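You operate a simulated robot arm through the tools that you are given. There is no shell and no other tool. Be economical: measure what you need, move in short steps, check, and stop when the job is done.

You run a simulated two-armed robot. Do the job below in one go: nothing can be reset, and whatever is moved stays where it is left.

## Task
Take the yellow cover off, slacken the belt and put it away in the top drawer.
Fine: cover on the clear part of the bench, red knob loose, star knob fully loose, drawer shut.

Only the result counts: the job must be done as asked and must still hold three seconds after the hand-in. Knocking over, shifting, dropping, spilling or breaking anything else fails it. Lids that push on must go on centred and level and be pressed home; caps that screw on are set level and turned clockwise until they are tight.

## Robot
Two 6-joint arms with two-finger grippers on one trunk, on a base that drives. Base frame: it is fixed to the floor where the robot stands at the start and does not move with it; the origin is under the middle of the robot, x ahead of it, y to its left, z up. Lengths are in mm, angles in rad, forces in N, time in s.
The left shoulder is at the start at [70, 176, 1140], the right one opposite. With the tool pointing down near the work surface each hand reaches from about 460 to 800 mm from the robot's upright axis, wherever it stands, measured 20 degrees to its own side. Places, roughly: belt star knob [600, -100, 1000]; clear part of the workbench [600, 200, 900]; power knob [500, -600, 900]; red knob [700, -100, 1000]; top drawer [500, 200, 700]; top drawer of the blue cabinet [700, 200, 700]. Payload 2.45 kg a hand.
Tool frame (each hand has its own): the origin (TCP) lies between the finger pads and is the grasp point; the fingertips stand 26 mm ahead of it; z points along the fingers, y is the line along which they close. Largest opening 96 mm; the body of the gripper starts 69 mm behind the TCP.
Orientation is that of the tool frame in the base frame, as a unit quaternion [w, x, y, z]. With the fingers straight down and closing along the base's y, the tool's x points along the base's -x, its y along +y and its z along -z.

## Interface
- The arms move only by the tool apply_moves. It takes "left_plan", "right_plan" or both (then of equal length, played together; a hand with none holds still); each is a list of rows, each a list of 7 numbers: the turn, a rotation vector about the tool's x, y, z in rad, then the shift along the tool's x, y, z in mm, then the finger opening in mm, from 0 to 96. In form: [[ax, ay, az, dx, dy, dz, fingers], ...]. A call has 1 to 10 rows; each row is the pose to reach, as a shift and turn from the pose commanded when the call began, along the tool's axes at that moment. Rows are played at 5 a second. More than 50 mm and 0.15 rad between two rows, or a gripper value outside its range, and nothing of the call is played. A pose out of reach is approached as far as the arm can. The call stops where the force on the tool passes 50 N (or 10 N more than at its start, if that is more) or the arm is blocked; 0.2 s more then pass. Each finger halts on what it meets, pressing with about 31 N; the grip force reading is that of the motor and also rises with nothing between the fingers. The clock runs only during rows and for 0.2 s after the last one: add rows that repeat a pose to give the fingers time. It gives the time, the measured TCP pose, the force on the tool (base axes), the opening and the grip force at its end, in the units of the frame above (readings bear some noise), with the torque about the TCP (base axes, N m) and any sound that the robot's microphone picked up, and new pictures: "show" is both (left out), scene, wrist or none (wrist: the cameras of the hands that moved).
- Cameras (640 x 400 px; columns grow to the right, rows downward): "scene" is now at [120.5, 6.7, 1446.2]; the picture's right is [0.10, -1.00, -0.00], its down [-0.73, -0.07, -0.68] and it looks along [0.67, 0.07, -0.74] (base axes); focal length 214 px, centre (320, 200). "left" rides on the left gripper at [82, -3, -98] in its tool frame; the picture's right is [0.04, 1.00, 0.00], its down [-0.73, 0.03, -0.68] and it looks along [-0.68, 0.03, 0.73] (tool axes); focal length 256 px, centre (320, 200). "right" rides on the right gripper at [82, 3, -98] in its tool frame; the picture's right is [-0.04, 1.00, 0.00], its down [-0.73, -0.03, -0.68] and it looks along [-0.68, -0.03, 0.73] (tool axes); focal length 256 px, centre (320, 200). There is no depth. A picture from a camera that has moved, and an enlarged one, comes with that camera's place and axes in the base frame and with its lens. The place of the scene camera against the robot may be out by one fixed shift of up to 12 mm in any direction.
- move_column(by): slides the trunk up (or, below 0, down) by that many mm; the arms and the scene camera ride with it, the base frame stays. It gives what a move gives, with no picture.
- roll_base(legs): drives the robot by 1 to 6 legs, each [ahead, left, turn to the left] in mm, mm and rad, along the robot's own axes; the way and the turn of a leg run together, so that a leg with both is an arc; at most 1500 mm and 3.142 rad a leg. The arms and the cameras ride along, it lands a little off, and it stops where it bumps. It gives what a move gives, and a new picture of the scene camera.
- pan_tilt(pan, tilt): turns the head with the scene camera to pan (to the left, within 1.501 rad either way) and tilt (down, from -0.506 to 1.204), counted from straight ahead of the robot. It gives what a move gives, and a new picture of the scene camera.
- enlarge(camera, box): a new picture of the part [left, top, right, bottom] of that camera's present view, enlarged. No time passes.
- sign_off(): hands the job in; it is judged then, once.

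Go step by step. Nothing tells you exact positions but the pictures and the camera data: compare them with the known pose of the tool, close in by small moves and look again before you grip or let go. The budget is 120 turns and 260 pictures, counting those below and the enlarged ones. Unless the task says otherwise, let go and move clear before handing in, and close with one line.

The tools are called after "Call:" as a command line: name --argument value ..., lists and objects as JSON in quotes. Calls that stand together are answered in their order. apply_moves: Moves the arms, as the interface text tells. Its arguments: {"type":"object","properties":{"left_plan":{"type":"array","items":{"type":"array","items":{"type":"number"}}},"right_plan":{"type":"array","items":{"type":"array","items":{"type":"number"}}},"show":{"type":"string","enum":["both","scene","wrist","none"]}},"required":[]} The other tools are called the same way: move_column (by) slides the trunk up or down; roll_base (legs) drives the base; pan_tilt (pan, tilt) turns the head that bears the scene camera; enlarge (camera, box) takes an enlarged picture of a part of a camera's view; sign_off () hands the job in.

At the start:

```text
clock: 0.0
left_tool_pos: [622.1, 171.1, 1278.0]
left_tool_rot: [0.0, 0.001, 1.0, 0.0]
left_contact_force: [-0.1, 0.3, -0.6]
left_wrist_torque: [0.02, 0.05, 0.04]
left_opening: 96.2
left_grasp_force: 0.1
right_tool_pos: [558.2, -322.7, 1252.9]
right_tool_rot: [0.0, 0.0, 1.0, 0.0]
right_contact_force: [-0.4, 0.1, 0.2]
right_wrist_torque: [-0.02, -0.01, -0.02]
right_opening: 95.7
right_grasp_force: 0.0
trunk travel left (down, up): [-625.0, 215.0]
robot x, y, heading: [-2.6, 1.8, 0.002]
head pan, tilt: [0.098, 0.829]
```

scene: 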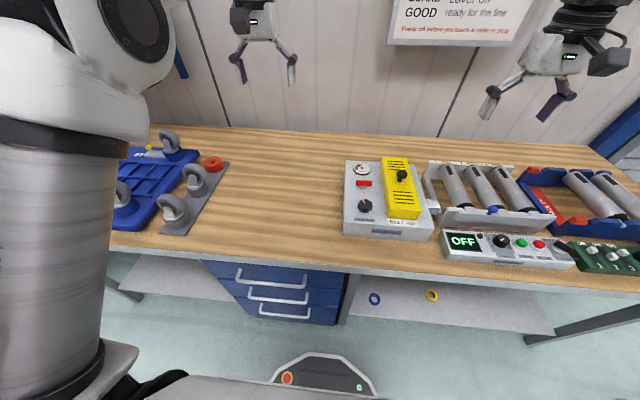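
right: 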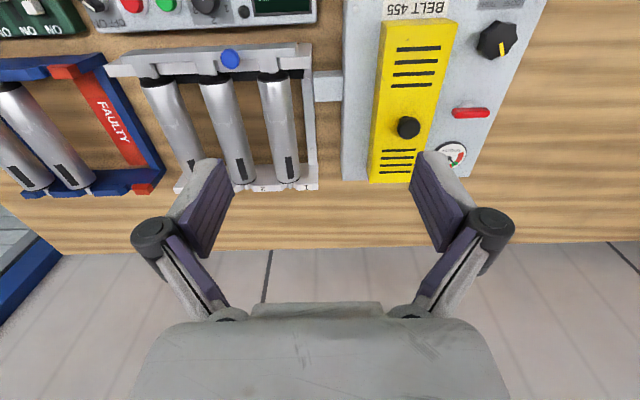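
left: 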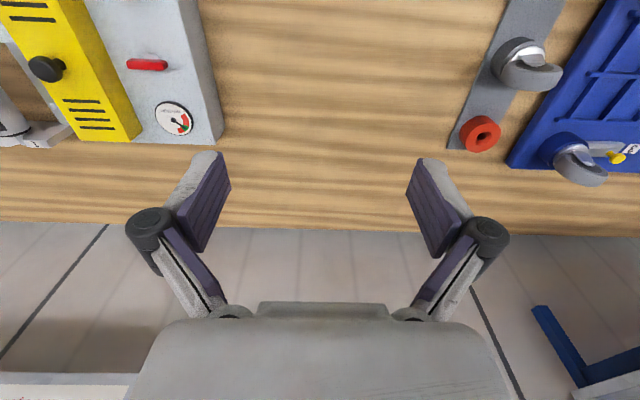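

I see a grey belt unit with a yellow cover, a black star knob and a red knob, plus signs on the wall. I'll look closer before moving.

Call:
enlarge --camera "scene" --box '[330, 140, 460, 250]'

Call:
pan_tilt --pan -0.2 --tilt 0.3

Call:
enlarge --camera "right" --box '[330, 0, 550, 190]'

```text
3.64 times, centred on (395, 195) of scene
camera zoom: at [120.5, 6.7, 1446.2], right [0.1, -1.0, 0.0], down [-0.73, -0.07, -0.68], along [0.67, 0.07, -0.74], focal length 780 px, centre (47, 218)
```

zoom: 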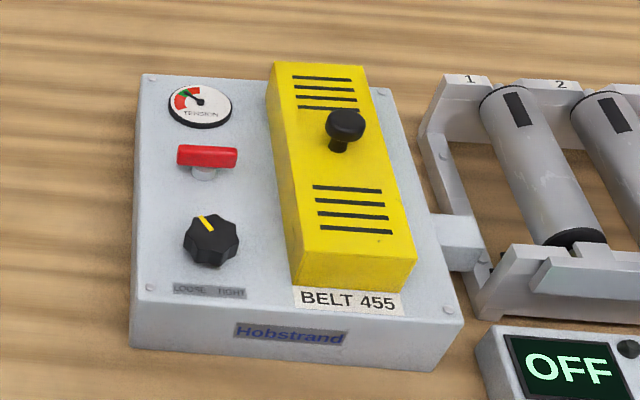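

```text
clock: 0.9
left_tool_pos: [620.4, 171.9, 1277.5]
left_tool_rot: [0.0, 0.0, 1.0, -0.001]
left_contact_force: [0.6, 0.4, 0.2]
left_wrist_torque: [0.0, -0.01, -0.01]
left_opening: 96.1
left_grasp_force: 0.0
right_tool_pos: [557.5, -322.0, 1254.3]
right_tool_rot: [0.0, 0.0, 1.0, 0.0]
right_contact_force: [0.2, -0.5, 0.6]
right_wrist_torque: [0.04, 0.04, 0.01]
right_opening: 96.1
right_grasp_force: 0.0
trunk travel left (down, up): [-625.0, 215.0]
robot x, y, heading: [0.5, -1.8, -0.004]
head pan, tilt: [-0.201, 0.3]
camera scene: at [133.1, -19.5, 1492.9], right [-0.2, -0.98, 0.0], down [-0.29, 0.06, -0.95], along [0.94, -0.19, -0.3], focal length 214 px, centre (320, 200)
```

scene: 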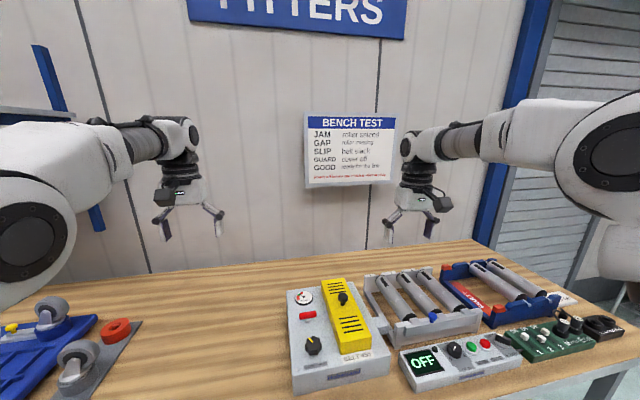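

```text
2.11 times, centred on (440, 95) of right
camera zoom: at [476.2, -318.5, 1351.9], right [0.04, 1.0, 0.0], down [0.73, -0.03, 0.68], along [0.68, -0.03, -0.73], focal length 539 px, centre (67, 421)
```

zoom: 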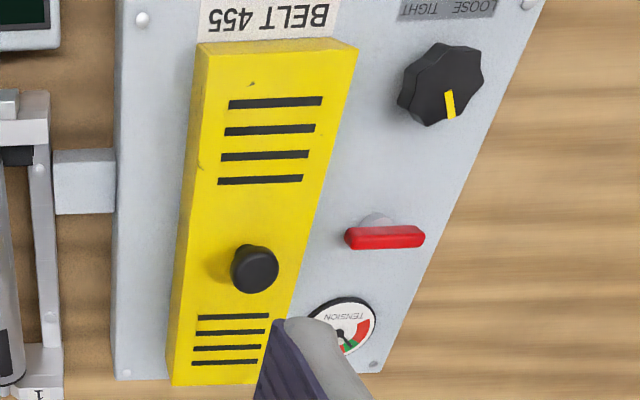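

Call:
enlarge --camera "scene" --box '[300, 105, 400, 190]'

Call:
enlarge --camera "scene" --box '[280, 275, 400, 395]'

Call:
pan_tilt --pan 0.4 --tilt 1.0

```text
4.71 times, centred on (350, 148) of scene
camera zoom: at [133.1, -19.5, 1492.9], right [-0.2, -0.98, 0.0], down [-0.29, 0.06, -0.95], along [0.94, -0.19, -0.3], focal length 1009 px, centre (179, 447)
```

zoom: 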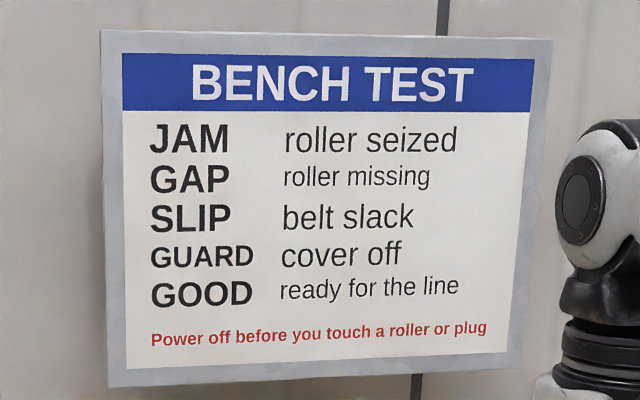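

```text
3.33 times, centred on (340, 335) of scene
camera zoom: at [133.1, -19.5, 1492.9], right [-0.2, -0.98, 0.0], down [-0.29, 0.06, -0.95], along [0.94, -0.19, -0.3], focal length 715 px, centre (253, -250)
```

zoom: 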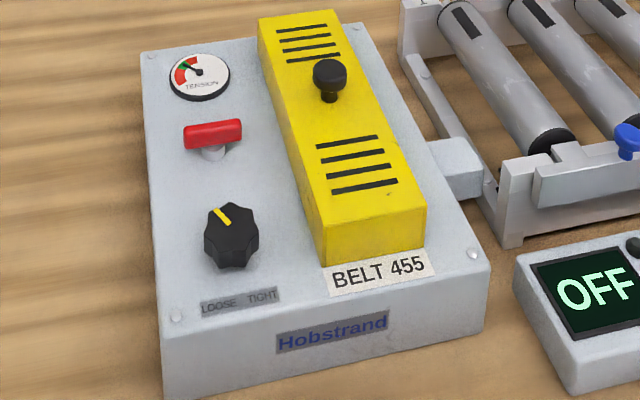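

```text
clock: 2.0
left_tool_pos: [621.3, 170.8, 1277.4]
left_tool_rot: [0.0, 0.0, 1.0, 0.0]
left_contact_force: [0.6, 0.8, -0.1]
left_wrist_torque: [0.0, 0.02, -0.01]
left_opening: 96.2
left_grasp_force: 0.1
right_tool_pos: [558.9, -322.2, 1252.9]
right_tool_rot: [0.0, 0.0, 1.0, -0.001]
right_contact_force: [0.3, -0.4, 1.0]
right_wrist_torque: [-0.02, -0.03, 0.0]
right_opening: 96.1
right_grasp_force: 0.0
trunk travel left (down, up): [-625.0, 215.0]
robot x, y, heading: [-0.6, -0.2, 0.004]
head pan, tilt: [0.4, 1.0]
camera scene: at [105.8, 26.1, 1433.5], right [0.39, -0.92, 0.0], down [-0.78, -0.33, -0.54], along [0.5, 0.21, -0.84], focal length 214 px, centre (320, 200)
```

scene: 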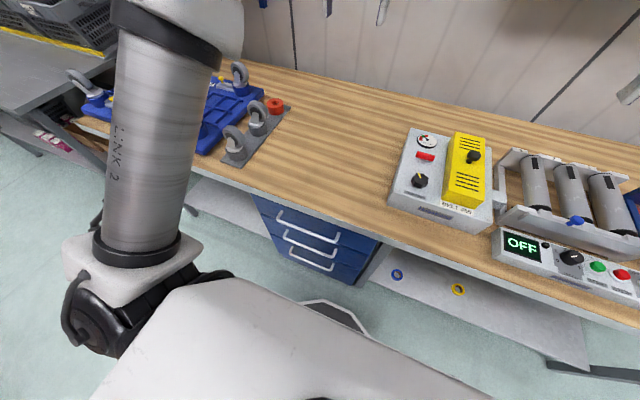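

The power is off; the cover knob is triangulated at about [661,-197,1001], the red knob [663,-86,959] and the star knob [563,-84,950]. I'll bring the right hand above the cover knob.

Call:
apply_moves --right_plan '[[0, 0, 0, -21, 25, 30, 96], [0, 0, 0, -41, 50, 60, 96], [0, 0, 0, -62, 75, 90, 96], [0, 0, 0, -82, 100, 120, 96], [0, 0, 0, -103, 125, 150, 96], [0, 0, 0, -103, 125, 150, 96]]' --show "wrist"

Call:
pan_tilt --pan 0.0 --tilt 0.8

```text
clock: 3.4
left_tool_pos: [621.1, 171.0, 1278.9]
left_tool_rot: [0.001, 0.0, 1.0, 0.0]
left_contact_force: [0.1, -0.1, 0.9]
left_wrist_torque: [0.01, -0.03, -0.02]
left_opening: 95.8
left_grasp_force: 0.1
right_tool_pos: [662.7, -199.0, 1103.9]
right_tool_rot: [0.001, 0.001, 1.0, 0.0]
right_contact_force: [-0.2, 1.1, 0.7]
right_wrist_torque: [-0.02, 0.01, 0.02]
right_opening: 96.3
right_grasp_force: 0.2
trunk travel left (down, up): [-625.0, 215.0]
robot x, y, heading: [0.5, -0.9, -0.001]
head pan, tilt: [0.4, 1.0]
camera right: at [579.1, -195.2, 1203.1], right [0.04, 1.0, 0.0], down [0.73, -0.03, 0.68], along [0.68, -0.03, -0.73], focal length 256 px, centre (320, 200)
```

right: 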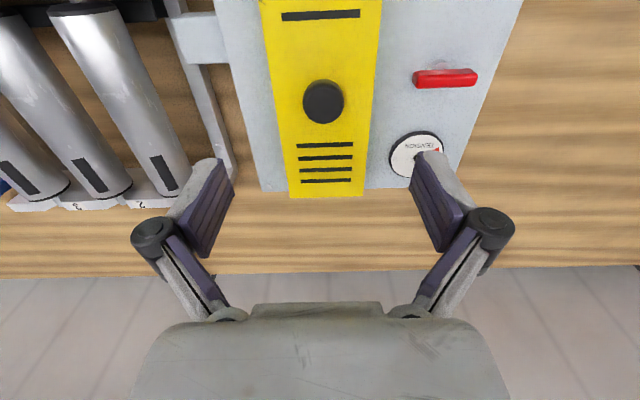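

```text
clock: 4.3
left_tool_pos: [622.1, 171.5, 1277.9]
left_tool_rot: [0.0, 0.0, 1.0, 0.0]
left_contact_force: [-0.1, -0.5, -0.6]
left_wrist_torque: [-0.03, -0.02, -0.02]
left_opening: 95.9
left_grasp_force: 0.1
right_tool_pos: [662.8, -199.0, 1104.3]
right_tool_rot: [-0.001, 0.0, 1.0, 0.0]
right_contact_force: [0.9, 0.6, -0.7]
right_wrist_torque: [0.0, 0.0, 0.06]
right_opening: 96.0
right_grasp_force: 0.0
trunk travel left (down, up): [-625.0, 215.0]
robot x, y, heading: [1.7, 0.8, 0.001]
head pan, tilt: [0.0, 0.799]
camera scene: at [122.6, -0.7, 1448.5], right [0.0, -1.0, 0.0], down [-0.72, 0.0, -0.7], along [0.7, 0.0, -0.72], focal length 214 px, centre (320, 200)
```

scene: 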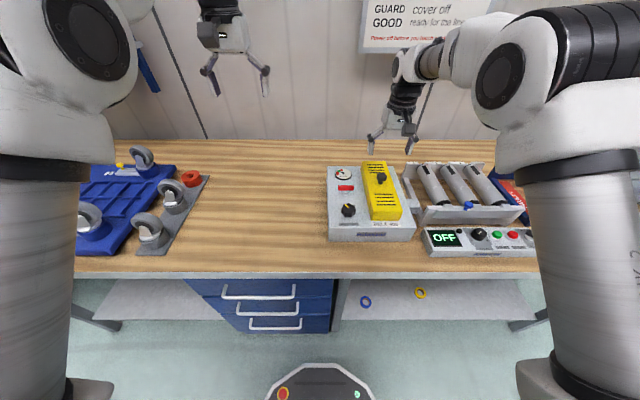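

The knob is right under the hand and the cover top is at z≈978. I'll descend to TCP z≈1010 (tips just above the cover) and close.

Call:
apply_moves --right_plan '[[0, 0, 0, 2, 2, 40, 70], [0, 0, 0, 2, 2, 75, 60], [0, 0, 0, 2, 2, 94, 56], [0, 0, 0, 2, 2, 94, 56]]' --show "wrist"

```text
clock: 5.3
left_tool_pos: [622.0, 172.4, 1277.8]
left_tool_rot: [0.0, 0.0, 1.0, 0.0]
left_contact_force: [0.0, -0.6, 0.1]
left_wrist_torque: [0.02, 0.0, 0.02]
left_opening: 96.1
left_grasp_force: 0.2
right_tool_pos: [658.5, -196.3, 1009.3]
right_tool_rot: [0.0, 0.0, 1.0, 0.001]
right_contact_force: [-0.4, -0.3, 0.1]
right_wrist_torque: [-0.02, 0.0, -0.01]
right_opening: 55.9
right_grasp_force: 0.1
trunk travel left (down, up): [-625.0, 215.0]
robot x, y, heading: [0.5, 0.5, -0.001]
head pan, tilt: [0.0, 0.799]
camera right: at [576.1, -193.0, 1107.0], right [0.04, 1.0, 0.0], down [0.73, -0.03, 0.68], along [0.68, -0.03, -0.73], focal length 256 px, centre (320, 200)
```

right: 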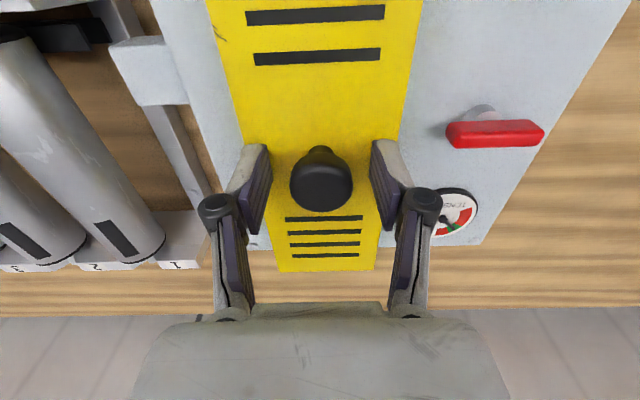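

The knob is centred between the fingers. Closing, then a small test lift.

Call:
apply_moves --right_plan '[[0, 0, 0, 0, 0, 0, 20], [0, 0, 0, 0, 0, 0, 20], [0, 0, 0, 0, 0, 0, 20], [0, 0, 0, 0, 0, -10, 20], [0, 0, 0, 0, 0, -30, 20], [0, 0, 0, 0, 0, -50, 20]]' --show "wrist"

```text
clock: 6.7
left_tool_pos: [621.8, 171.4, 1278.0]
left_tool_rot: [0.0, 0.0, 1.0, 0.0]
left_contact_force: [-1.2, 0.1, 0.2]
left_wrist_torque: [-0.04, 0.02, -0.04]
left_opening: 96.1
left_grasp_force: 0.0
right_tool_pos: [658.3, -193.8, 1059.3]
right_tool_rot: [0.0, 0.0, 1.0, -0.001]
right_contact_force: [0.1, 0.0, -3.0]
right_wrist_torque: [-0.02, -0.02, -0.02]
right_opening: 30.3
right_grasp_force: 30.8
trunk travel left (down, up): [-625.0, 215.0]
robot x, y, heading: [-4.1, 0.0, -0.002]
head pan, tilt: [0.0, 0.799]
camera right: at [576.6, -190.7, 1157.6], right [0.04, 1.0, 0.0], down [0.73, -0.03, 0.68], along [0.68, -0.03, -0.73], focal length 256 px, centre (320, 200)
```

right: 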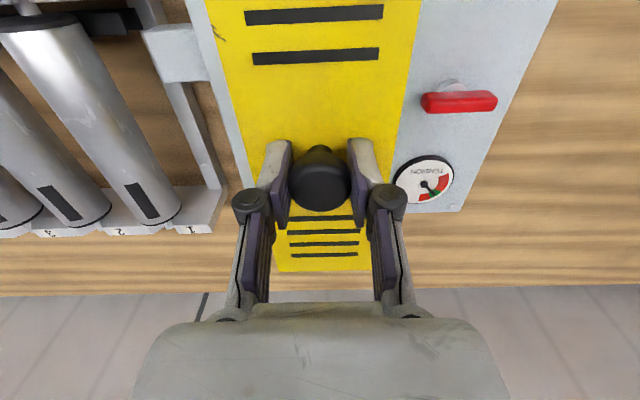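

The cover came off cleanly (3 N). I'll lift higher, move the left hand aside and carry the cover left over the clear bench.

Call:
apply_moves --right_plan '[[0, 0, 0, 0, 0, -30, 20], [0, 0, 0, 0, 0, -60, 20], [0, 0, 0, 3, 43, -60, 20], [0, 0, 0, 6, 86, -60, 20], [0, 0, 0, 9, 129, -60, 20], [0, 0, 0, 12, 172, -60, 20], [0, 0, 0, 14, 215, -60, 20], [0, 0, 0, 16, 258, -60, 20], [0, 0, 0, 18, 301, -60, 20], [0, 0, 0, 18, 344, -60, 20]]' --left_plan '[[0, 0, 0, 0, 40, 0, 96], [0, 0, 0, 0, 80, 0, 96], [0, 0, 0, 0, 120, 0, 96], [0, 0, 0, 0, 160, 0, 96], [0, 0, 0, 0, 200, 0, 96], [0, 0, 0, 0, 220, 0, 96], [0, 0, 0, 0, 220, 0, 96], [0, 0, 0, 0, 220, 0, 96], [0, 0, 0, 0, 220, 0, 96], [0, 0, 0, 0, 220, 0, 96]]' --show "both"

```text
clock: 8.9
left_tool_pos: [620.2, 390.2, 1277.5]
left_tool_rot: [0.0, 0.001, 1.0, 0.0]
left_contact_force: [-0.2, 0.0, -0.4]
left_wrist_torque: [0.02, -0.05, 0.02]
left_opening: 96.1
left_grasp_force: 0.0
right_tool_pos: [669.5, 26.3, 1128.1]
right_tool_rot: [-0.002, 0.0, 1.0, 0.0]
right_contact_force: [-0.5, 0.6, -2.3]
right_wrist_torque: [0.05, -0.02, 0.01]
right_opening: 30.2
right_grasp_force: 31.2
right hand out of reach, approached as far as the arm can: row 7, 8, 9, 10
trunk travel left (down, up): [-625.0, 215.0]
robot x, y, heading: [-2.1, 0.7, 0.002]
head pan, tilt: [0.0, 0.799]
camera scene: at [121.2, -1.4, 1448.7], right [0.0, -1.0, 0.0], down [-0.72, 0.0, -0.7], along [0.7, 0.0, -0.72], focal length 214 px, centre (320, 200)
camera right: at [587.3, 29.6, 1226.7], right [0.04, 1.0, 0.0], down [0.73, -0.03, 0.68], along [0.68, -0.03, -0.73], focal length 256 px, centre (320, 200)
camera left: at [538.7, 387.5, 1374.2], right [-0.04, 1.0, 0.0], down [0.73, 0.03, 0.68], along [0.68, 0.03, -0.73], focal length 256 px, centre (320, 200)
```

scene: 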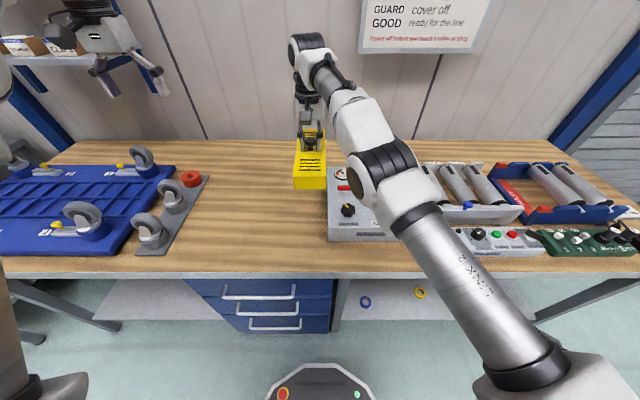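
right: 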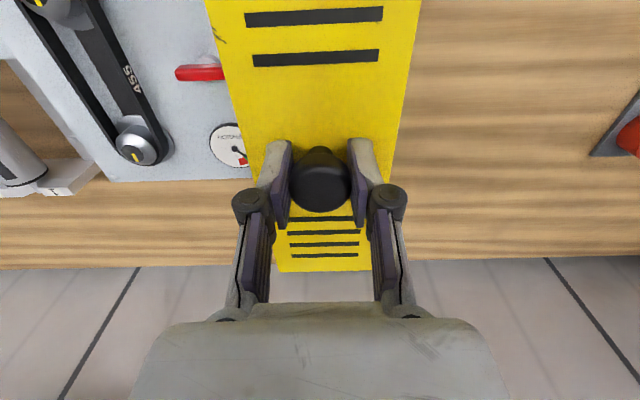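
left: 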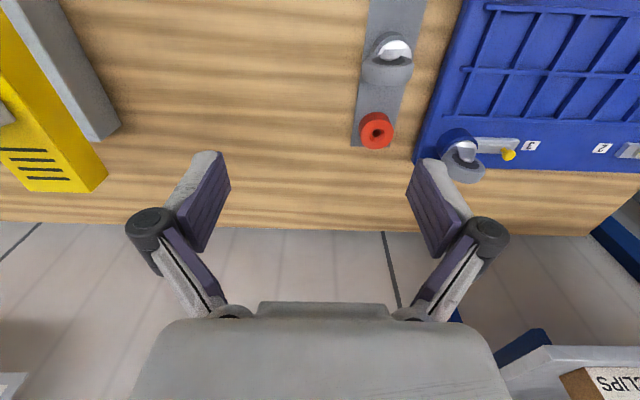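

The right arm reaches its limit at y≈26, so I'll retract the left hand and roll the base left by about 170 mm with the cover held high.

Call:
apply_moves --left_plan '[[0, 0, 0, 35, -25, 0, 96], [0, 0, 0, 70, -50, 0, 96], [0, 0, 0, 105, -75, 0, 96], [0, 0, 0, 140, -100, 0, 96]]' --show "none"

Call:
roll_base --legs '[[0, 170, 0]]'

```text
clock: 9.9
left_tool_pos: [479.9, 289.4, 1280.8]
left_tool_rot: [0.0, 0.0, 1.0, 0.0]
left_contact_force: [-0.9, -0.2, -0.2]
left_wrist_torque: [0.03, -0.04, -0.03]
left_opening: 95.9
left_grasp_force: 0.1
right_tool_pos: [667.0, 25.0, 1129.2]
right_tool_rot: [0.001, -0.001, 1.0, 0.002]
right_contact_force: [-0.4, 0.5, -2.6]
right_wrist_torque: [0.02, -0.01, -0.01]
right_opening: 30.1
right_grasp_force: 31.5
trunk travel left (down, up): [-625.0, 215.0]
robot x, y, heading: [-1.3, 2.9, -0.002]
head pan, tilt: [0.0, 0.799]
```

```text
clock: 11.3
left_tool_pos: [483.9, 460.0, 1279.7]
left_tool_rot: [0.0, 0.002, 1.0, 0.0]
left_contact_force: [-0.5, -0.1, -1.7]
left_wrist_torque: [0.01, 0.01, -0.01]
left_opening: 96.1
left_grasp_force: 0.0
right_tool_pos: [670.9, 193.3, 1128.0]
right_tool_rot: [-0.001, 0.002, 1.0, 0.0]
right_contact_force: [0.5, 0.3, -3.6]
right_wrist_torque: [-0.01, 0.02, -0.01]
right_opening: 30.1
right_grasp_force: 30.6
trunk travel left (down, up): [-625.0, 215.0]
robot x, y, heading: [3.2, 170.8, -0.006]
head pan, tilt: [0.0, 0.799]
camera scene: at [123.1, 167.7, 1448.5], right [0.0, -1.0, 0.0], down [-0.72, 0.0, -0.7], along [0.7, 0.0, -0.72], focal length 214 px, centre (320, 200)
```

scene: 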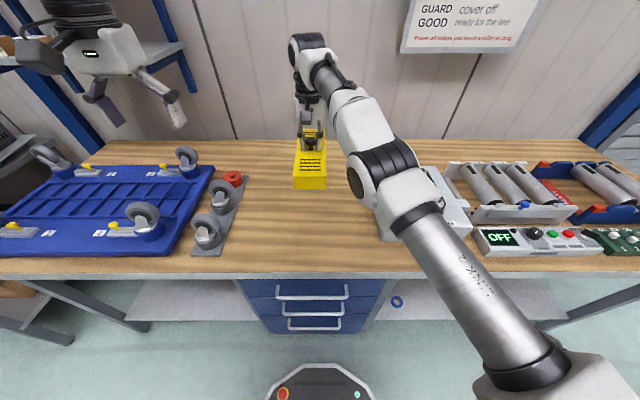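

The cover hangs over clear bench. I'll lower it with care.

Call:
apply_moves --right_plan '[[0, 0, 0, 0, 0, 40, 20], [0, 0, 0, 0, 0, 80, 20], [0, 0, 0, 0, 0, 110, 20], [0, 0, 0, 0, 0, 120, 20]]' --show "both"

```text
clock: 12.3
left_tool_pos: [483.1, 461.0, 1278.7]
left_tool_rot: [0.0, 0.001, 1.0, 0.0]
left_contact_force: [0.4, -0.2, -0.3]
left_wrist_torque: [0.02, 0.03, 0.02]
left_opening: 96.0
left_grasp_force: 0.1
right_tool_pos: [697.8, 193.5, 1017.2]
right_tool_rot: [-0.001, 0.002, 1.0, 0.0]
right_contact_force: [0.2, 0.0, -3.1]
right_wrist_torque: [0.03, 0.03, 0.05]
right_opening: 30.0
right_grasp_force: 31.3
right hand out of reach, approached as far as the arm can: row 1, 2, 3, 4
trunk travel left (down, up): [-625.0, 215.0]
robot x, y, heading: [-3.3, 170.6, -0.001]
head pan, tilt: [0.0, 0.799]
camera scene: at [123.3, 168.3, 1448.5], right [0.0, -1.0, 0.0], down [-0.72, 0.0, -0.7], along [0.7, 0.0, -0.72], focal length 214 px, centre (320, 200)
camera right: at [614.2, 197.6, 1115.8], right [0.04, 1.0, 0.0], down [0.74, -0.03, 0.68], along [0.68, -0.03, -0.74], focal length 256 px, centre (320, 200)
```

scene: 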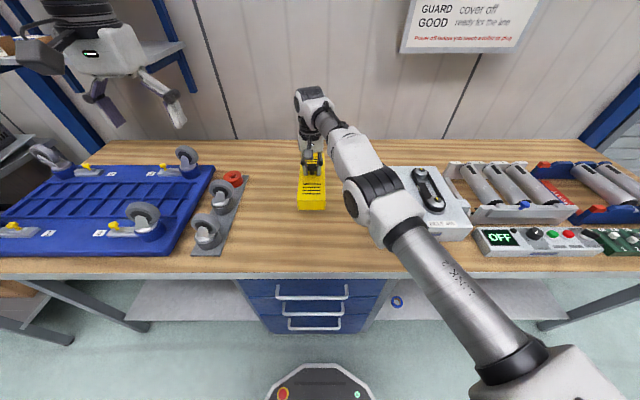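
right: 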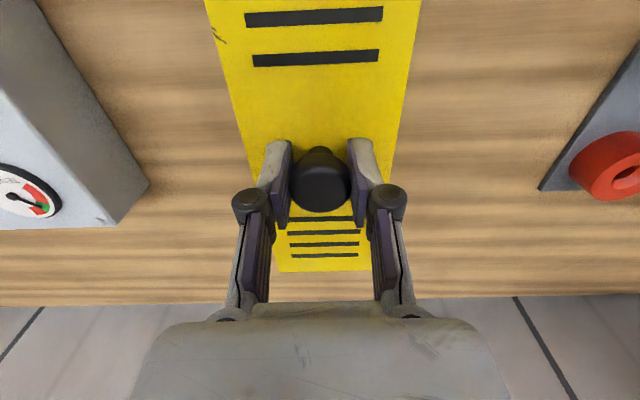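

The commanded pose sits beyond reach, so I'll shift it back toward the right while lowering in small steps.

Call:
apply_moves --right_plan '[[0, 0, 0, 5, -40, 0, 20], [0, 0, 0, 10, -80, 0, 20], [0, 0, 0, 10, -110, 0, 20]]' --show "none"

```text
clock: 13.2
left_tool_pos: [483.4, 462.5, 1278.5]
left_tool_rot: [0.0, 0.001, 1.0, 0.0]
left_contact_force: [-0.3, 0.5, -0.6]
left_wrist_torque: [-0.02, 0.01, 0.01]
left_opening: 95.7
left_grasp_force: 0.0
right_tool_pos: [717.1, 133.9, 1031.4]
right_tool_rot: [-0.002, 0.002, 1.0, 0.0]
right_contact_force: [-0.7, 0.8, -3.6]
right_wrist_torque: [-0.01, -0.02, 0.01]
right_opening: 30.2
right_grasp_force: 31.0
right hand out of reach, approached as far as the arm can: row 1, 2, 3
trunk travel left (down, up): [-625.0, 215.0]
robot x, y, heading: [-0.2, 169.0, -0.01]
head pan, tilt: [0.0, 0.799]
```

Call:
apply_moves --right_plan '[[0, 0, 0, 40, 0, 0, 20], [0, 0, 0, 80, 0, 0, 20], [0, 0, 0, 80, 0, 0, 20]]' --show "none"

```text
clock: 13.9
left_tool_pos: [482.7, 461.3, 1279.8]
left_tool_rot: [0.0, 0.001, 1.0, 0.0]
left_contact_force: [-0.3, 0.6, -0.6]
left_wrist_torque: [-0.03, -0.01, 0.01]
left_opening: 96.1
left_grasp_force: 0.3
right_tool_pos: [714.2, 141.2, 1034.5]
right_tool_rot: [-0.002, 0.001, 1.0, -0.001]
right_contact_force: [0.2, -0.5, -2.7]
right_wrist_torque: [-0.01, -0.01, 0.02]
right_opening: 30.2
right_grasp_force: 31.2
right hand out of reach, approached as far as the arm can: row 1, 2, 3
trunk travel left (down, up): [-625.0, 215.0]
robot x, y, heading: [0.2, 169.0, -0.002]
head pan, tilt: [0.0, 0.799]
```

Call:
apply_moves --right_plan '[[0, 0, 0, 0, -40, 0, 20], [0, 0, 0, 0, -80, 0, 20], [0, 0, 0, 0, -120, 0, 20], [0, 0, 0, 0, -120, 0, 20]]' --show "scene"

```text
clock: 14.9
left_tool_pos: [482.8, 462.8, 1278.5]
left_tool_rot: [0.0, 0.002, 1.0, 0.0]
left_contact_force: [0.5, -0.1, 0.4]
left_wrist_torque: [0.05, 0.03, -0.01]
left_opening: 96.1
left_grasp_force: 0.0
right_tool_pos: [738.4, 37.7, 1045.4]
right_tool_rot: [-0.002, 0.002, 1.0, 0.0]
right_contact_force: [0.0, 0.1, -3.2]
right_wrist_torque: [-0.01, 0.02, 0.03]
right_opening: 29.9
right_grasp_force: 30.4
right hand out of reach, approached as far as the arm can: row 1, 2, 3, 4
trunk travel left (down, up): [-625.0, 215.0]
robot x, y, heading: [-1.5, 172.3, -0.005]
head pan, tilt: [0.0, 0.799]
camera scene: at [123.2, 169.1, 1448.5], right [0.0, -1.0, 0.0], down [-0.72, 0.0, -0.7], along [0.7, 0.0, -0.72], focal length 214 px, centre (320, 200)
```

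scene: 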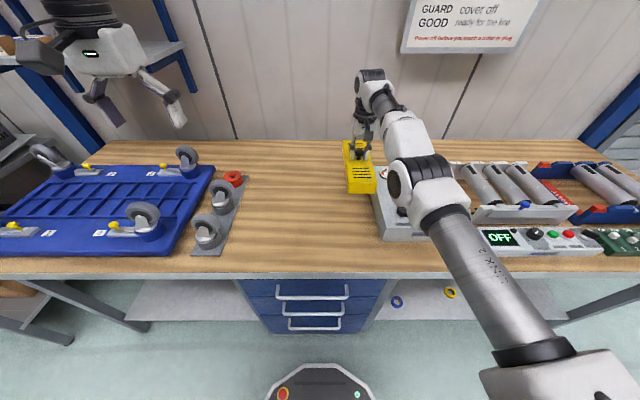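

The arm is stretched to its sphere limit because the commanded point lies too far ahead. I'll pull x back well inside reach.

Call:
apply_moves --right_plan '[[0, 0, 0, 40, 0, -10, 20], [0, 0, 0, 80, 0, -20, 20], [0, 0, 0, 120, 0, -20, 20], [0, 0, 0, 160, 0, -20, 20], [0, 0, 0, 160, 0, -20, 20]]' --show "none"

```text
clock: 16.1
left_tool_pos: [483.2, 461.9, 1279.9]
left_tool_rot: [0.0, 0.001, 1.0, 0.0]
left_contact_force: [0.4, 0.4, 0.7]
left_wrist_torque: [0.0, 0.0, 0.02]
left_opening: 95.8
left_grasp_force: 0.0
right_tool_pos: [735.4, 43.9, 1062.5]
right_tool_rot: [-0.002, 0.002, 1.0, 0.002]
right_contact_force: [-0.3, -0.4, -4.0]
right_wrist_torque: [-0.01, 0.02, -0.03]
right_opening: 30.3
right_grasp_force: 31.2
right hand out of reach, approached as far as the arm can: row 1, 2, 3, 4, 5
trunk travel left (down, up): [-625.0, 215.0]
robot x, y, heading: [0.3, 168.4, -0.002]
head pan, tilt: [0.0, 0.799]
```

Call:
apply_moves --right_plan '[[0, 0, 0, 40, 0, -10, 20], [0, 0, 0, 80, 0, -20, 20], [0, 0, 0, 120, 0, -20, 20], [0, 0, 0, 160, 0, -20, 20], [0, 0, 0, 200, 0, -20, 20], [0, 0, 0, 200, 0, -20, 20]]' --show "none"

```text
clock: 17.6
left_tool_pos: [483.6, 461.7, 1279.6]
left_tool_rot: [-0.001, 0.002, 1.0, 0.0]
left_contact_force: [0.4, 0.5, 0.6]
left_wrist_torque: [0.02, -0.03, 0.02]
left_opening: 95.9
left_grasp_force: 0.1
right_tool_pos: [729.2, 50.8, 1077.7]
right_tool_rot: [-0.002, 0.002, 1.0, 0.001]
right_contact_force: [0.2, -0.4, -2.5]
right_wrist_torque: [-0.01, 0.05, 0.01]
right_opening: 30.0
right_grasp_force: 31.2
right hand out of reach, approached as far as the arm can: row 1, 2, 3, 4, 5, 6
trunk travel left (down, up): [-625.0, 215.0]
robot x, y, heading: [-1.8, 171.6, -0.004]
head pan, tilt: [0.0, 0.799]
```

The elbow seems stuck in its straight singular pose and the command appears to snap to the reached pose. I'll hold a modest inward target over several rows to let it bend out.

Call:
apply_moves --right_plan '[[0, 0, 0, 40, -20, 0, 20], [0, 0, 0, 40, -20, 0, 20], [0, 0, 0, 40, -20, 0, 20], [0, 0, 0, 40, -20, 0, 20], [0, 0, 0, 40, -20, 0, 20], [0, 0, 0, 40, -20, 0, 20], [0, 0, 0, 40, -20, 0, 20], [0, 0, 0, 40, -20, 0, 20], [0, 0, 0, 40, -20, 0, 20], [0, 0, 0, 40, -20, 0, 20]]' --show "none"

```text
clock: 19.8
left_tool_pos: [483.2, 461.5, 1279.5]
left_tool_rot: [0.0, 0.002, 1.0, 0.0]
left_contact_force: [-0.3, 0.0, -0.6]
left_wrist_torque: [-0.01, -0.01, 0.0]
left_opening: 96.0
left_grasp_force: 0.2
right_tool_pos: [729.5, 45.5, 1081.6]
right_tool_rot: [-0.001, 0.002, 1.0, 0.001]
right_contact_force: [0.6, -0.3, -2.9]
right_wrist_torque: [0.01, 0.02, -0.04]
right_opening: 30.2
right_grasp_force: 30.7
right hand out of reach, approached as far as the arm can: row 1, 2, 3, 4, 5, 6, 7, 8, 9, 10
trunk travel left (down, up): [-625.0, 215.0]
robot x, y, heading: [-1.9, 169.0, -0.004]
head pan, tilt: [0.0, 0.799]
```

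I suspect the commands do accumulate and my target is now far inside the minimum reach. I'll bring it back outward to a sure-reachable place.

Call:
apply_moves --right_plan '[[0, 0, 0, -48, 0, -6, 20], [0, 0, 0, -96, 0, -12, 20], [0, 0, 0, -144, 0, -18, 20], [0, 0, 0, -192, 0, -24, 20], [0, 0, 0, -240, 0, -30, 20], [0, 0, 0, -288, 0, -36, 20], [0, 0, 0, -336, 0, -42, 20], [0, 0, 0, -384, 0, -48, 20], [0, 0, 0, -432, 0, -54, 20], [0, 0, 0, -480, 0, -60, 20]]' --show "scene"

```text
clock: 21.9
left_tool_pos: [482.5, 460.2, 1278.3]
left_tool_rot: [0.0, 0.002, 1.0, 0.0]
left_contact_force: [0.2, -0.5, 1.3]
left_wrist_torque: [-0.02, 0.01, 0.0]
left_opening: 96.0
left_grasp_force: 0.1
right_tool_pos: [737.9, 14.2, 1082.2]
right_tool_rot: [-0.001, 0.002, 1.0, 0.001]
right_contact_force: [-0.3, -0.6, -4.0]
right_wrist_torque: [-0.03, -0.01, -0.01]
right_opening: 30.2
right_grasp_force: 30.8
right hand out of reach, approached as far as the arm can: row 1, 2, 3, 4, 5, 6, 7, 8, 9, 10
trunk travel left (down, up): [-625.0, 215.0]
robot x, y, heading: [0.3, 169.3, -0.004]
head pan, tilt: [0.0, 0.799]
camera scene: at [123.0, 168.5, 1448.5], right [0.0, -1.0, 0.0], down [-0.72, 0.0, -0.7], along [0.7, 0.0, -0.72], focal length 214 px, centre (320, 200)
```

scene: 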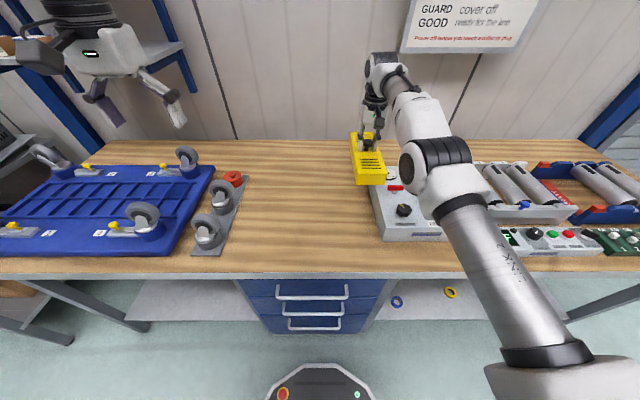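

The arm is still pinned at full stretch. I'll move back toward the arm's own side and inward to recover a reachable pose.

Call:
apply_moves --right_plan '[[0, 0, 0, 20, -40, 0, 20], [0, 0, 0, 40, -80, 0, 20], [0, 0, 0, 60, -120, 0, 20], [0, 0, 0, 100, -140, 0, 20], [0, 0, 0, 140, -160, 0, 20], [0, 0, 0, 140, -160, 0, 20], [0, 0, 0, 140, -160, 0, 20]]' --show "none"

```text
clock: 23.6
left_tool_pos: [483.9, 460.2, 1279.6]
left_tool_rot: [0.0, 0.002, 1.0, 0.0]
left_contact_force: [0.7, 0.4, 0.9]
left_wrist_torque: [0.01, -0.02, -0.02]
left_opening: 95.9
left_grasp_force: 0.0
right_tool_pos: [735.8, -69.3, 1104.9]
right_tool_rot: [-0.001, 0.002, 1.0, 0.001]
right_contact_force: [-0.3, -1.1, -2.7]
right_wrist_torque: [-0.01, 0.0, 0.01]
right_opening: 30.2
right_grasp_force: 30.9
right hand out of reach, approached as far as the arm can: row 1, 2, 3, 4, 5, 6, 7
trunk travel left (down, up): [-625.0, 215.0]
robot x, y, heading: [0.9, 171.8, -0.003]
head pan, tilt: [0.0, 0.799]
```

The arm IK is stuck at full stretch, but I can place the cover using base and column alone. I'll roll back 60 and left 250, then lower the trunk.

Call:
roll_base --legs '[[-60, 0, 0], [0, 250, 0]]'

Call:
move_column --by -90

Call:
enlarge --camera "right" --box '[0, 0, 640, 400]'

```text
clock: 25.9
left_tool_pos: [425.4, 707.7, 1279.0]
left_tool_rot: [0.0, 0.003, 1.0, -0.001]
left_contact_force: [1.3, -0.7, -0.4]
left_wrist_torque: [0.01, 0.01, -0.04]
left_opening: 96.0
left_grasp_force: 0.1
right_tool_pos: [676.1, 174.7, 1105.5]
right_tool_rot: [-0.001, 0.003, 1.0, 0.001]
right_contact_force: [-0.5, -0.3, -3.5]
right_wrist_torque: [-0.03, 0.02, 0.0]
right_opening: 30.1
right_grasp_force: 30.7
trunk travel left (down, up): [-625.0, 215.0]
robot x, y, heading: [-62.3, 418.5, -0.006]
head pan, tilt: [0.0, 0.799]
camera scene: at [63.8, 415.5, 1448.5], right [-0.01, -1.0, 0.0], down [-0.72, 0.01, -0.7], along [0.7, 0.0, -0.72], focal length 214 px, centre (320, 200)
```

scene: 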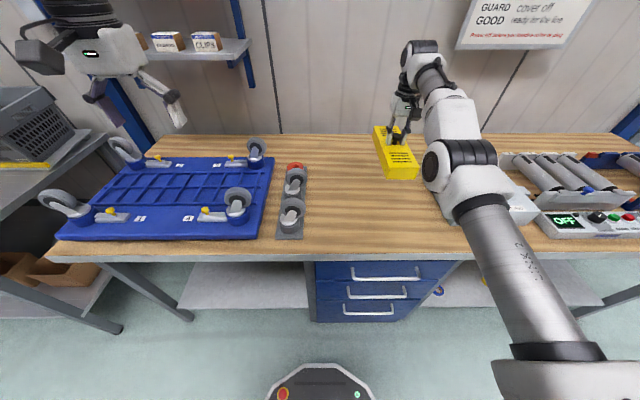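

```text
clock: 27.2
left_tool_pos: [425.1, 707.4, 1189.2]
left_tool_rot: [0.0, 0.004, 1.0, 0.001]
left_contact_force: [0.0, 0.1, -0.9]
left_wrist_torque: [-0.04, -0.02, -0.01]
left_opening: 96.0
left_grasp_force: 0.0
right_tool_pos: [675.4, 176.0, 1014.5]
right_tool_rot: [-0.001, 0.004, 1.0, 0.0]
right_contact_force: [0.2, -0.5, -3.5]
right_wrist_torque: [0.01, 0.02, 0.03]
right_opening: 30.0
right_grasp_force: 31.3
trunk travel left (down, up): [-535.0, 305.0]
robot x, y, heading: [-61.0, 415.6, -0.004]
head pan, tilt: [0.0, 0.799]
```

```text
1.00 times, centred on (320, 200) of right (not enlarged: the box is as wide or as high as the picture)
camera zoom: at [593.6, 179.5, 1114.7], right [0.05, 1.0, 0.0], down [0.73, -0.04, 0.68], along [0.68, -0.03, -0.74], focal length 256 px, centre (320, 200)
```

zoom: 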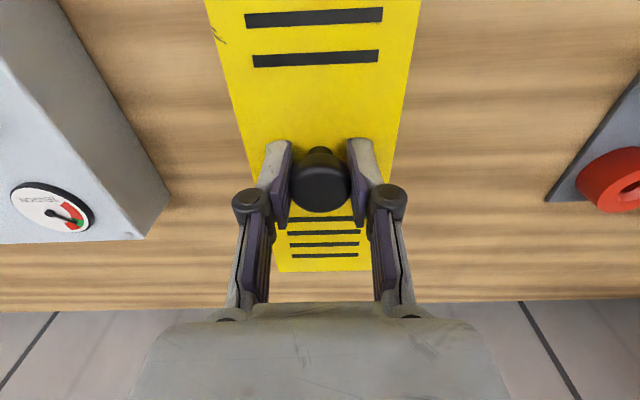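

Call:
move_column --by -20

Call:
pan_tilt --pan -0.5 --tilt 0.6

Call:
enlarge --camera "scene" --box '[220, 120, 420, 245]'

```text
clock: 27.9
left_tool_pos: [426.1, 707.1, 1168.8]
left_tool_rot: [0.001, 0.003, 1.0, 0.001]
left_contact_force: [-0.3, -0.2, -0.6]
left_wrist_torque: [-0.01, 0.0, 0.01]
left_opening: 96.1
left_grasp_force: 0.1
right_tool_pos: [674.8, 175.9, 996.9]
right_tool_rot: [-0.001, 0.003, 1.0, 0.001]
right_contact_force: [-0.2, -1.6, -3.5]
right_wrist_torque: [0.01, 0.05, 0.01]
right_opening: 30.3
right_grasp_force: 30.8
trunk travel left (down, up): [-515.0, 325.0]
robot x, y, heading: [-58.5, 420.2, -0.006]
head pan, tilt: [0.0, 0.799]
```

```text
clock: 28.8
left_tool_pos: [425.7, 706.9, 1168.7]
left_tool_rot: [0.0, 0.003, 1.0, 0.0]
left_contact_force: [-0.4, 0.1, 0.2]
left_wrist_torque: [-0.05, -0.03, -0.03]
left_opening: 95.8
left_grasp_force: 0.1
right_tool_pos: [677.3, 175.1, 995.8]
right_tool_rot: [-0.002, 0.004, 1.0, 0.001]
right_contact_force: [1.1, 0.3, -3.1]
right_wrist_torque: [0.01, 0.02, 0.01]
right_opening: 30.2
right_grasp_force: 31.2
trunk travel left (down, up): [-515.0, 325.0]
robot x, y, heading: [-56.9, 416.9, -0.011]
head pan, tilt: [-0.499, 0.6]
camera scene: at [60.7, 373.9, 1355.3], right [-0.48, -0.87, 0.0], down [-0.5, 0.27, -0.82], along [0.72, -0.4, -0.57], focal length 214 px, centre (320, 200)
```

scene: 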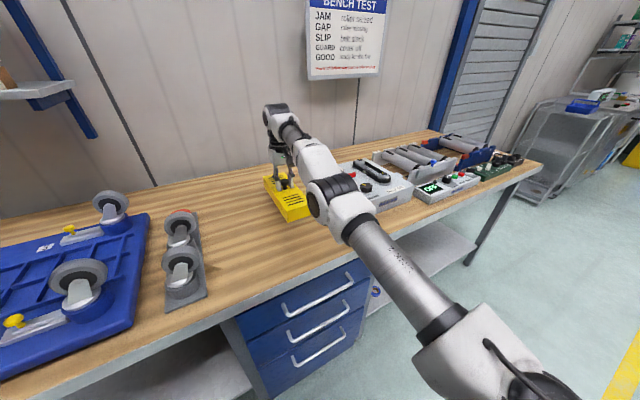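

```text
3.20 times, centred on (320, 182) of scene
camera zoom: at [60.7, 373.9, 1355.3], right [-0.48, -0.87, 0.0], down [-0.5, 0.27, -0.82], along [0.72, -0.4, -0.57], focal length 686 px, centre (320, 256)
```

zoom: 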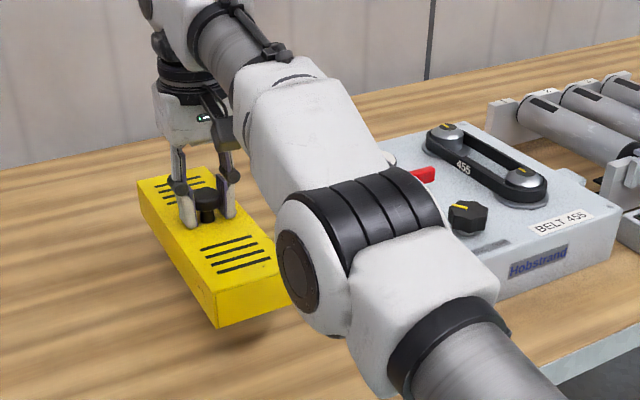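

Call:
move_column --by -12

Call:
move_column --by -8

Call:
enlarge --camera "scene" --box '[240, 150, 340, 230]'

```text
clock: 29.4
left_tool_pos: [425.9, 707.0, 1157.6]
left_tool_rot: [-0.001, 0.003, 1.0, 0.0]
left_contact_force: [0.0, 0.1, 0.5]
left_wrist_torque: [0.01, 0.01, 0.02]
left_opening: 96.0
left_grasp_force: 0.1
right_tool_pos: [675.7, 174.6, 984.0]
right_tool_rot: [-0.001, 0.004, 1.0, 0.001]
right_contact_force: [0.2, 0.6, -2.6]
right_wrist_torque: [0.0, 0.0, 0.03]
right_opening: 30.4
right_grasp_force: 31.0
trunk travel left (down, up): [-503.0, 337.0]
robot x, y, heading: [-58.9, 418.1, -0.006]
head pan, tilt: [-0.499, 0.6]
```

```text
clock: 29.9
left_tool_pos: [425.9, 708.0, 1149.3]
left_tool_rot: [0.0, 0.003, 1.0, 0.0]
left_contact_force: [-0.1, 0.4, 0.1]
left_wrist_torque: [0.04, -0.03, -0.01]
left_opening: 95.8
left_grasp_force: 0.0
right_tool_pos: [676.0, 175.1, 975.5]
right_tool_rot: [-0.003, 0.005, 1.0, 0.001]
right_contact_force: [0.6, 1.3, -2.8]
right_wrist_torque: [0.01, 0.0, -0.02]
right_opening: 30.2
right_grasp_force: 30.7
trunk travel left (down, up): [-495.0, 345.0]
robot x, y, heading: [-59.7, 416.8, -0.008]
head pan, tilt: [-0.499, 0.6]
```

```text
5.00 times, centred on (290, 190) of scene
camera zoom: at [60.3, 373.8, 1335.4], right [-0.48, -0.87, 0.0], down [-0.49, 0.27, -0.82], along [0.72, -0.4, -0.57], focal length 1072 px, centre (470, 250)
```

zoom: 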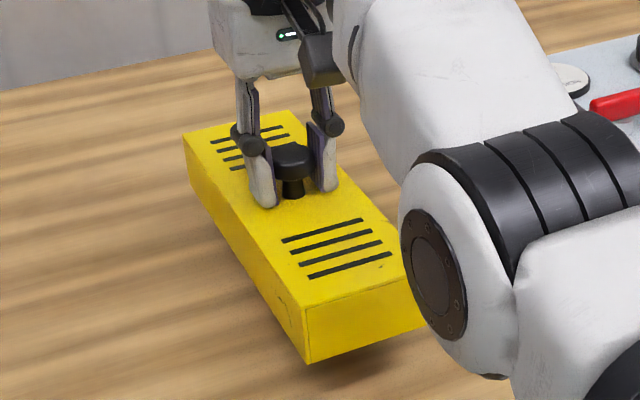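

Call:
move_column --by -8

Call:
enlarge --camera "scene" --box '[250, 150, 330, 230]'

```text
clock: 30.5
left_tool_pos: [425.7, 706.6, 1141.9]
left_tool_rot: [0.0, 0.004, 1.0, -0.001]
left_contact_force: [-0.2, 0.3, -0.4]
left_wrist_torque: [-0.01, 0.01, 0.01]
left_opening: 96.0
left_grasp_force: 0.0
right_tool_pos: [675.0, 173.8, 966.0]
right_tool_rot: [-0.001, 0.004, 1.0, 0.0]
right_contact_force: [0.3, -0.4, -2.9]
right_wrist_torque: [0.02, -0.03, 0.02]
right_opening: 30.1
right_grasp_force: 31.2
trunk travel left (down, up): [-487.0, 353.0]
robot x, y, heading: [-62.1, 420.1, -0.008]
head pan, tilt: [-0.499, 0.6]
```

```text
5.00 times, centred on (290, 190) of scene
camera zoom: at [60.3, 373.8, 1327.4], right [-0.48, -0.87, 0.0], down [-0.49, 0.27, -0.82], along [0.72, -0.4, -0.57], focal length 1072 px, centre (470, 250)
```

zoom: 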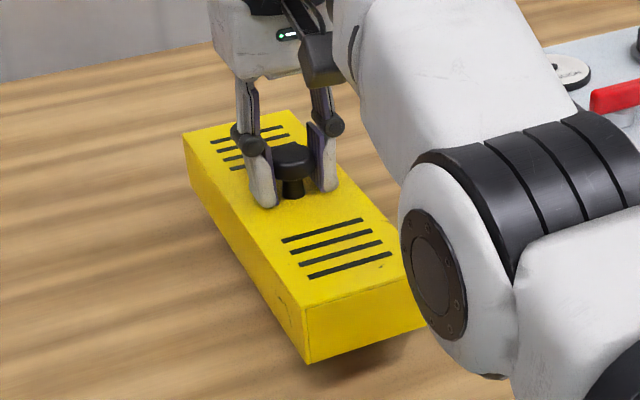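

Call:
move_column --by -7

Call:
move_column --by -5

Call:
enlarge --camera "scene" --box '[250, 150, 330, 230]'

```text
clock: 31.1
left_tool_pos: [426.2, 707.3, 1134.2]
left_tool_rot: [0.0, 0.003, 1.0, 0.0]
left_contact_force: [0.7, 0.0, 0.1]
left_wrist_torque: [-0.04, -0.01, 0.03]
left_opening: 95.9
left_grasp_force: 0.1
right_tool_pos: [675.0, 175.0, 960.7]
right_tool_rot: [-0.001, 0.003, 1.0, 0.001]
right_contact_force: [-0.9, 0.6, -2.8]
right_wrist_torque: [0.0, -0.02, 0.0]
right_opening: 30.2
right_grasp_force: 30.9
trunk travel left (down, up): [-480.0, 360.0]
robot x, y, heading: [-55.9, 416.2, -0.005]
head pan, tilt: [-0.499, 0.6]
```

```text
clock: 31.6
left_tool_pos: [424.7, 707.6, 1129.4]
left_tool_rot: [0.0, 0.003, 1.0, 0.0]
left_contact_force: [-0.5, 0.0, -0.1]
left_wrist_torque: [-0.01, 0.02, 0.0]
left_opening: 95.9
left_grasp_force: 0.1
right_tool_pos: [676.3, 175.7, 955.7]
right_tool_rot: [-0.002, 0.004, 1.0, 0.001]
right_contact_force: [0.4, 0.0, -2.4]
right_wrist_torque: [0.0, 0.02, 0.01]
right_opening: 30.1
right_grasp_force: 31.4
trunk travel left (down, up): [-475.0, 365.0]
robot x, y, heading: [-56.1, 417.8, -0.008]
head pan, tilt: [-0.499, 0.6]
```

```text
5.00 times, centred on (290, 190) of scene
camera zoom: at [60.4, 373.8, 1315.4], right [-0.48, -0.87, 0.0], down [-0.49, 0.27, -0.82], along [0.72, -0.4, -0.57], focal length 1072 px, centre (470, 250)
```

zoom: 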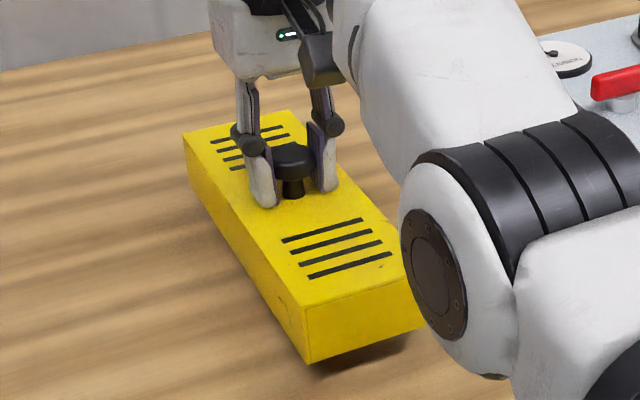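

Call:
move_column --by -5

Call:
move_column --by -5

Call:
enlarge --camera "scene" --box '[250, 150, 330, 230]'

```text
clock: 32.2
left_tool_pos: [425.6, 708.2, 1123.5]
left_tool_rot: [0.0, 0.003, 1.0, 0.001]
left_contact_force: [-1.4, 0.1, 0.2]
left_wrist_torque: [0.02, -0.03, 0.01]
left_opening: 96.1
left_grasp_force: 0.0
right_tool_pos: [676.8, 175.1, 950.3]
right_tool_rot: [-0.002, 0.003, 1.0, 0.001]
right_contact_force: [-0.1, 0.6, -3.1]
right_wrist_torque: [-0.02, 0.01, 0.0]
right_opening: 30.3
right_grasp_force: 30.5
trunk travel left (down, up): [-470.0, 370.0]
robot x, y, heading: [-61.0, 415.7, -0.005]
head pan, tilt: [-0.499, 0.6]
```

```text
clock: 32.7
left_tool_pos: [425.4, 707.0, 1119.4]
left_tool_rot: [0.0, 0.003, 1.0, 0.0]
left_contact_force: [-0.9, -0.8, 0.4]
left_wrist_torque: [0.01, 0.0, 0.01]
left_opening: 96.0
left_grasp_force: 0.0
right_tool_pos: [675.2, 175.3, 945.4]
right_tool_rot: [-0.002, 0.003, 1.0, 0.001]
right_contact_force: [0.7, 0.1, -3.0]
right_wrist_torque: [-0.02, 0.01, 0.06]
right_opening: 30.3
right_grasp_force: 30.7
trunk travel left (down, up): [-465.0, 375.0]
robot x, y, heading: [-57.9, 420.5, -0.009]
head pan, tilt: [-0.499, 0.6]
```

```text
5.00 times, centred on (290, 190) of scene
camera zoom: at [60.4, 373.8, 1305.4], right [-0.48, -0.87, 0.0], down [-0.49, 0.27, -0.82], along [0.72, -0.4, -0.57], focal length 1072 px, centre (470, 250)
```

zoom: 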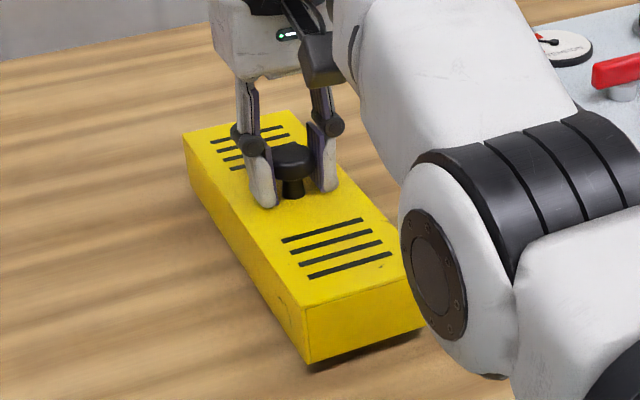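

The shadow gap is nearly closed; a few more millimetres.

Call:
move_column --by -4

Call:
enlarge --camera "scene" --box '[290, 200, 320, 230]'

```text
clock: 33.2
left_tool_pos: [425.1, 707.7, 1114.6]
left_tool_rot: [0.0, 0.004, 1.0, 0.0]
left_contact_force: [-0.9, 0.2, 0.0]
left_wrist_torque: [0.02, -0.01, 0.01]
left_opening: 96.0
left_grasp_force: 0.0
right_tool_pos: [675.5, 175.7, 942.8]
right_tool_rot: [-0.002, 0.003, 1.0, 0.001]
right_contact_force: [0.5, -0.3, -3.1]
right_wrist_torque: [0.0, 0.02, 0.0]
right_opening: 30.2
right_grasp_force: 31.0
trunk travel left (down, up): [-461.0, 379.0]
robot x, y, heading: [-59.1, 415.2, -0.004]
head pan, tilt: [-0.499, 0.6]
```

```text
13.33 times, centred on (305, 215) of scene
camera zoom: at [60.4, 373.8, 1301.4], right [-0.48, -0.87, 0.0], down [-0.49, 0.27, -0.82], along [0.72, -0.4, -0.57], focal length 2860 px, centre (520, 0)
```

zoom: 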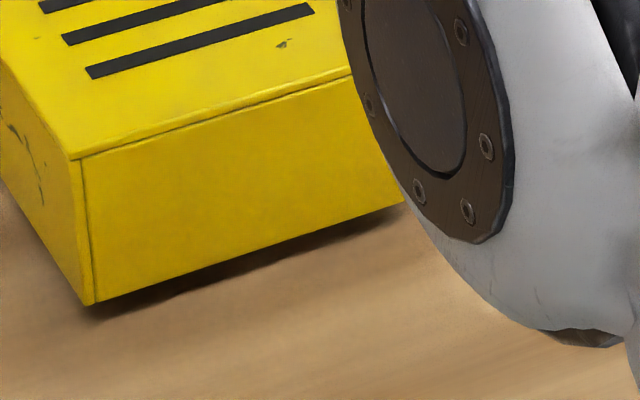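

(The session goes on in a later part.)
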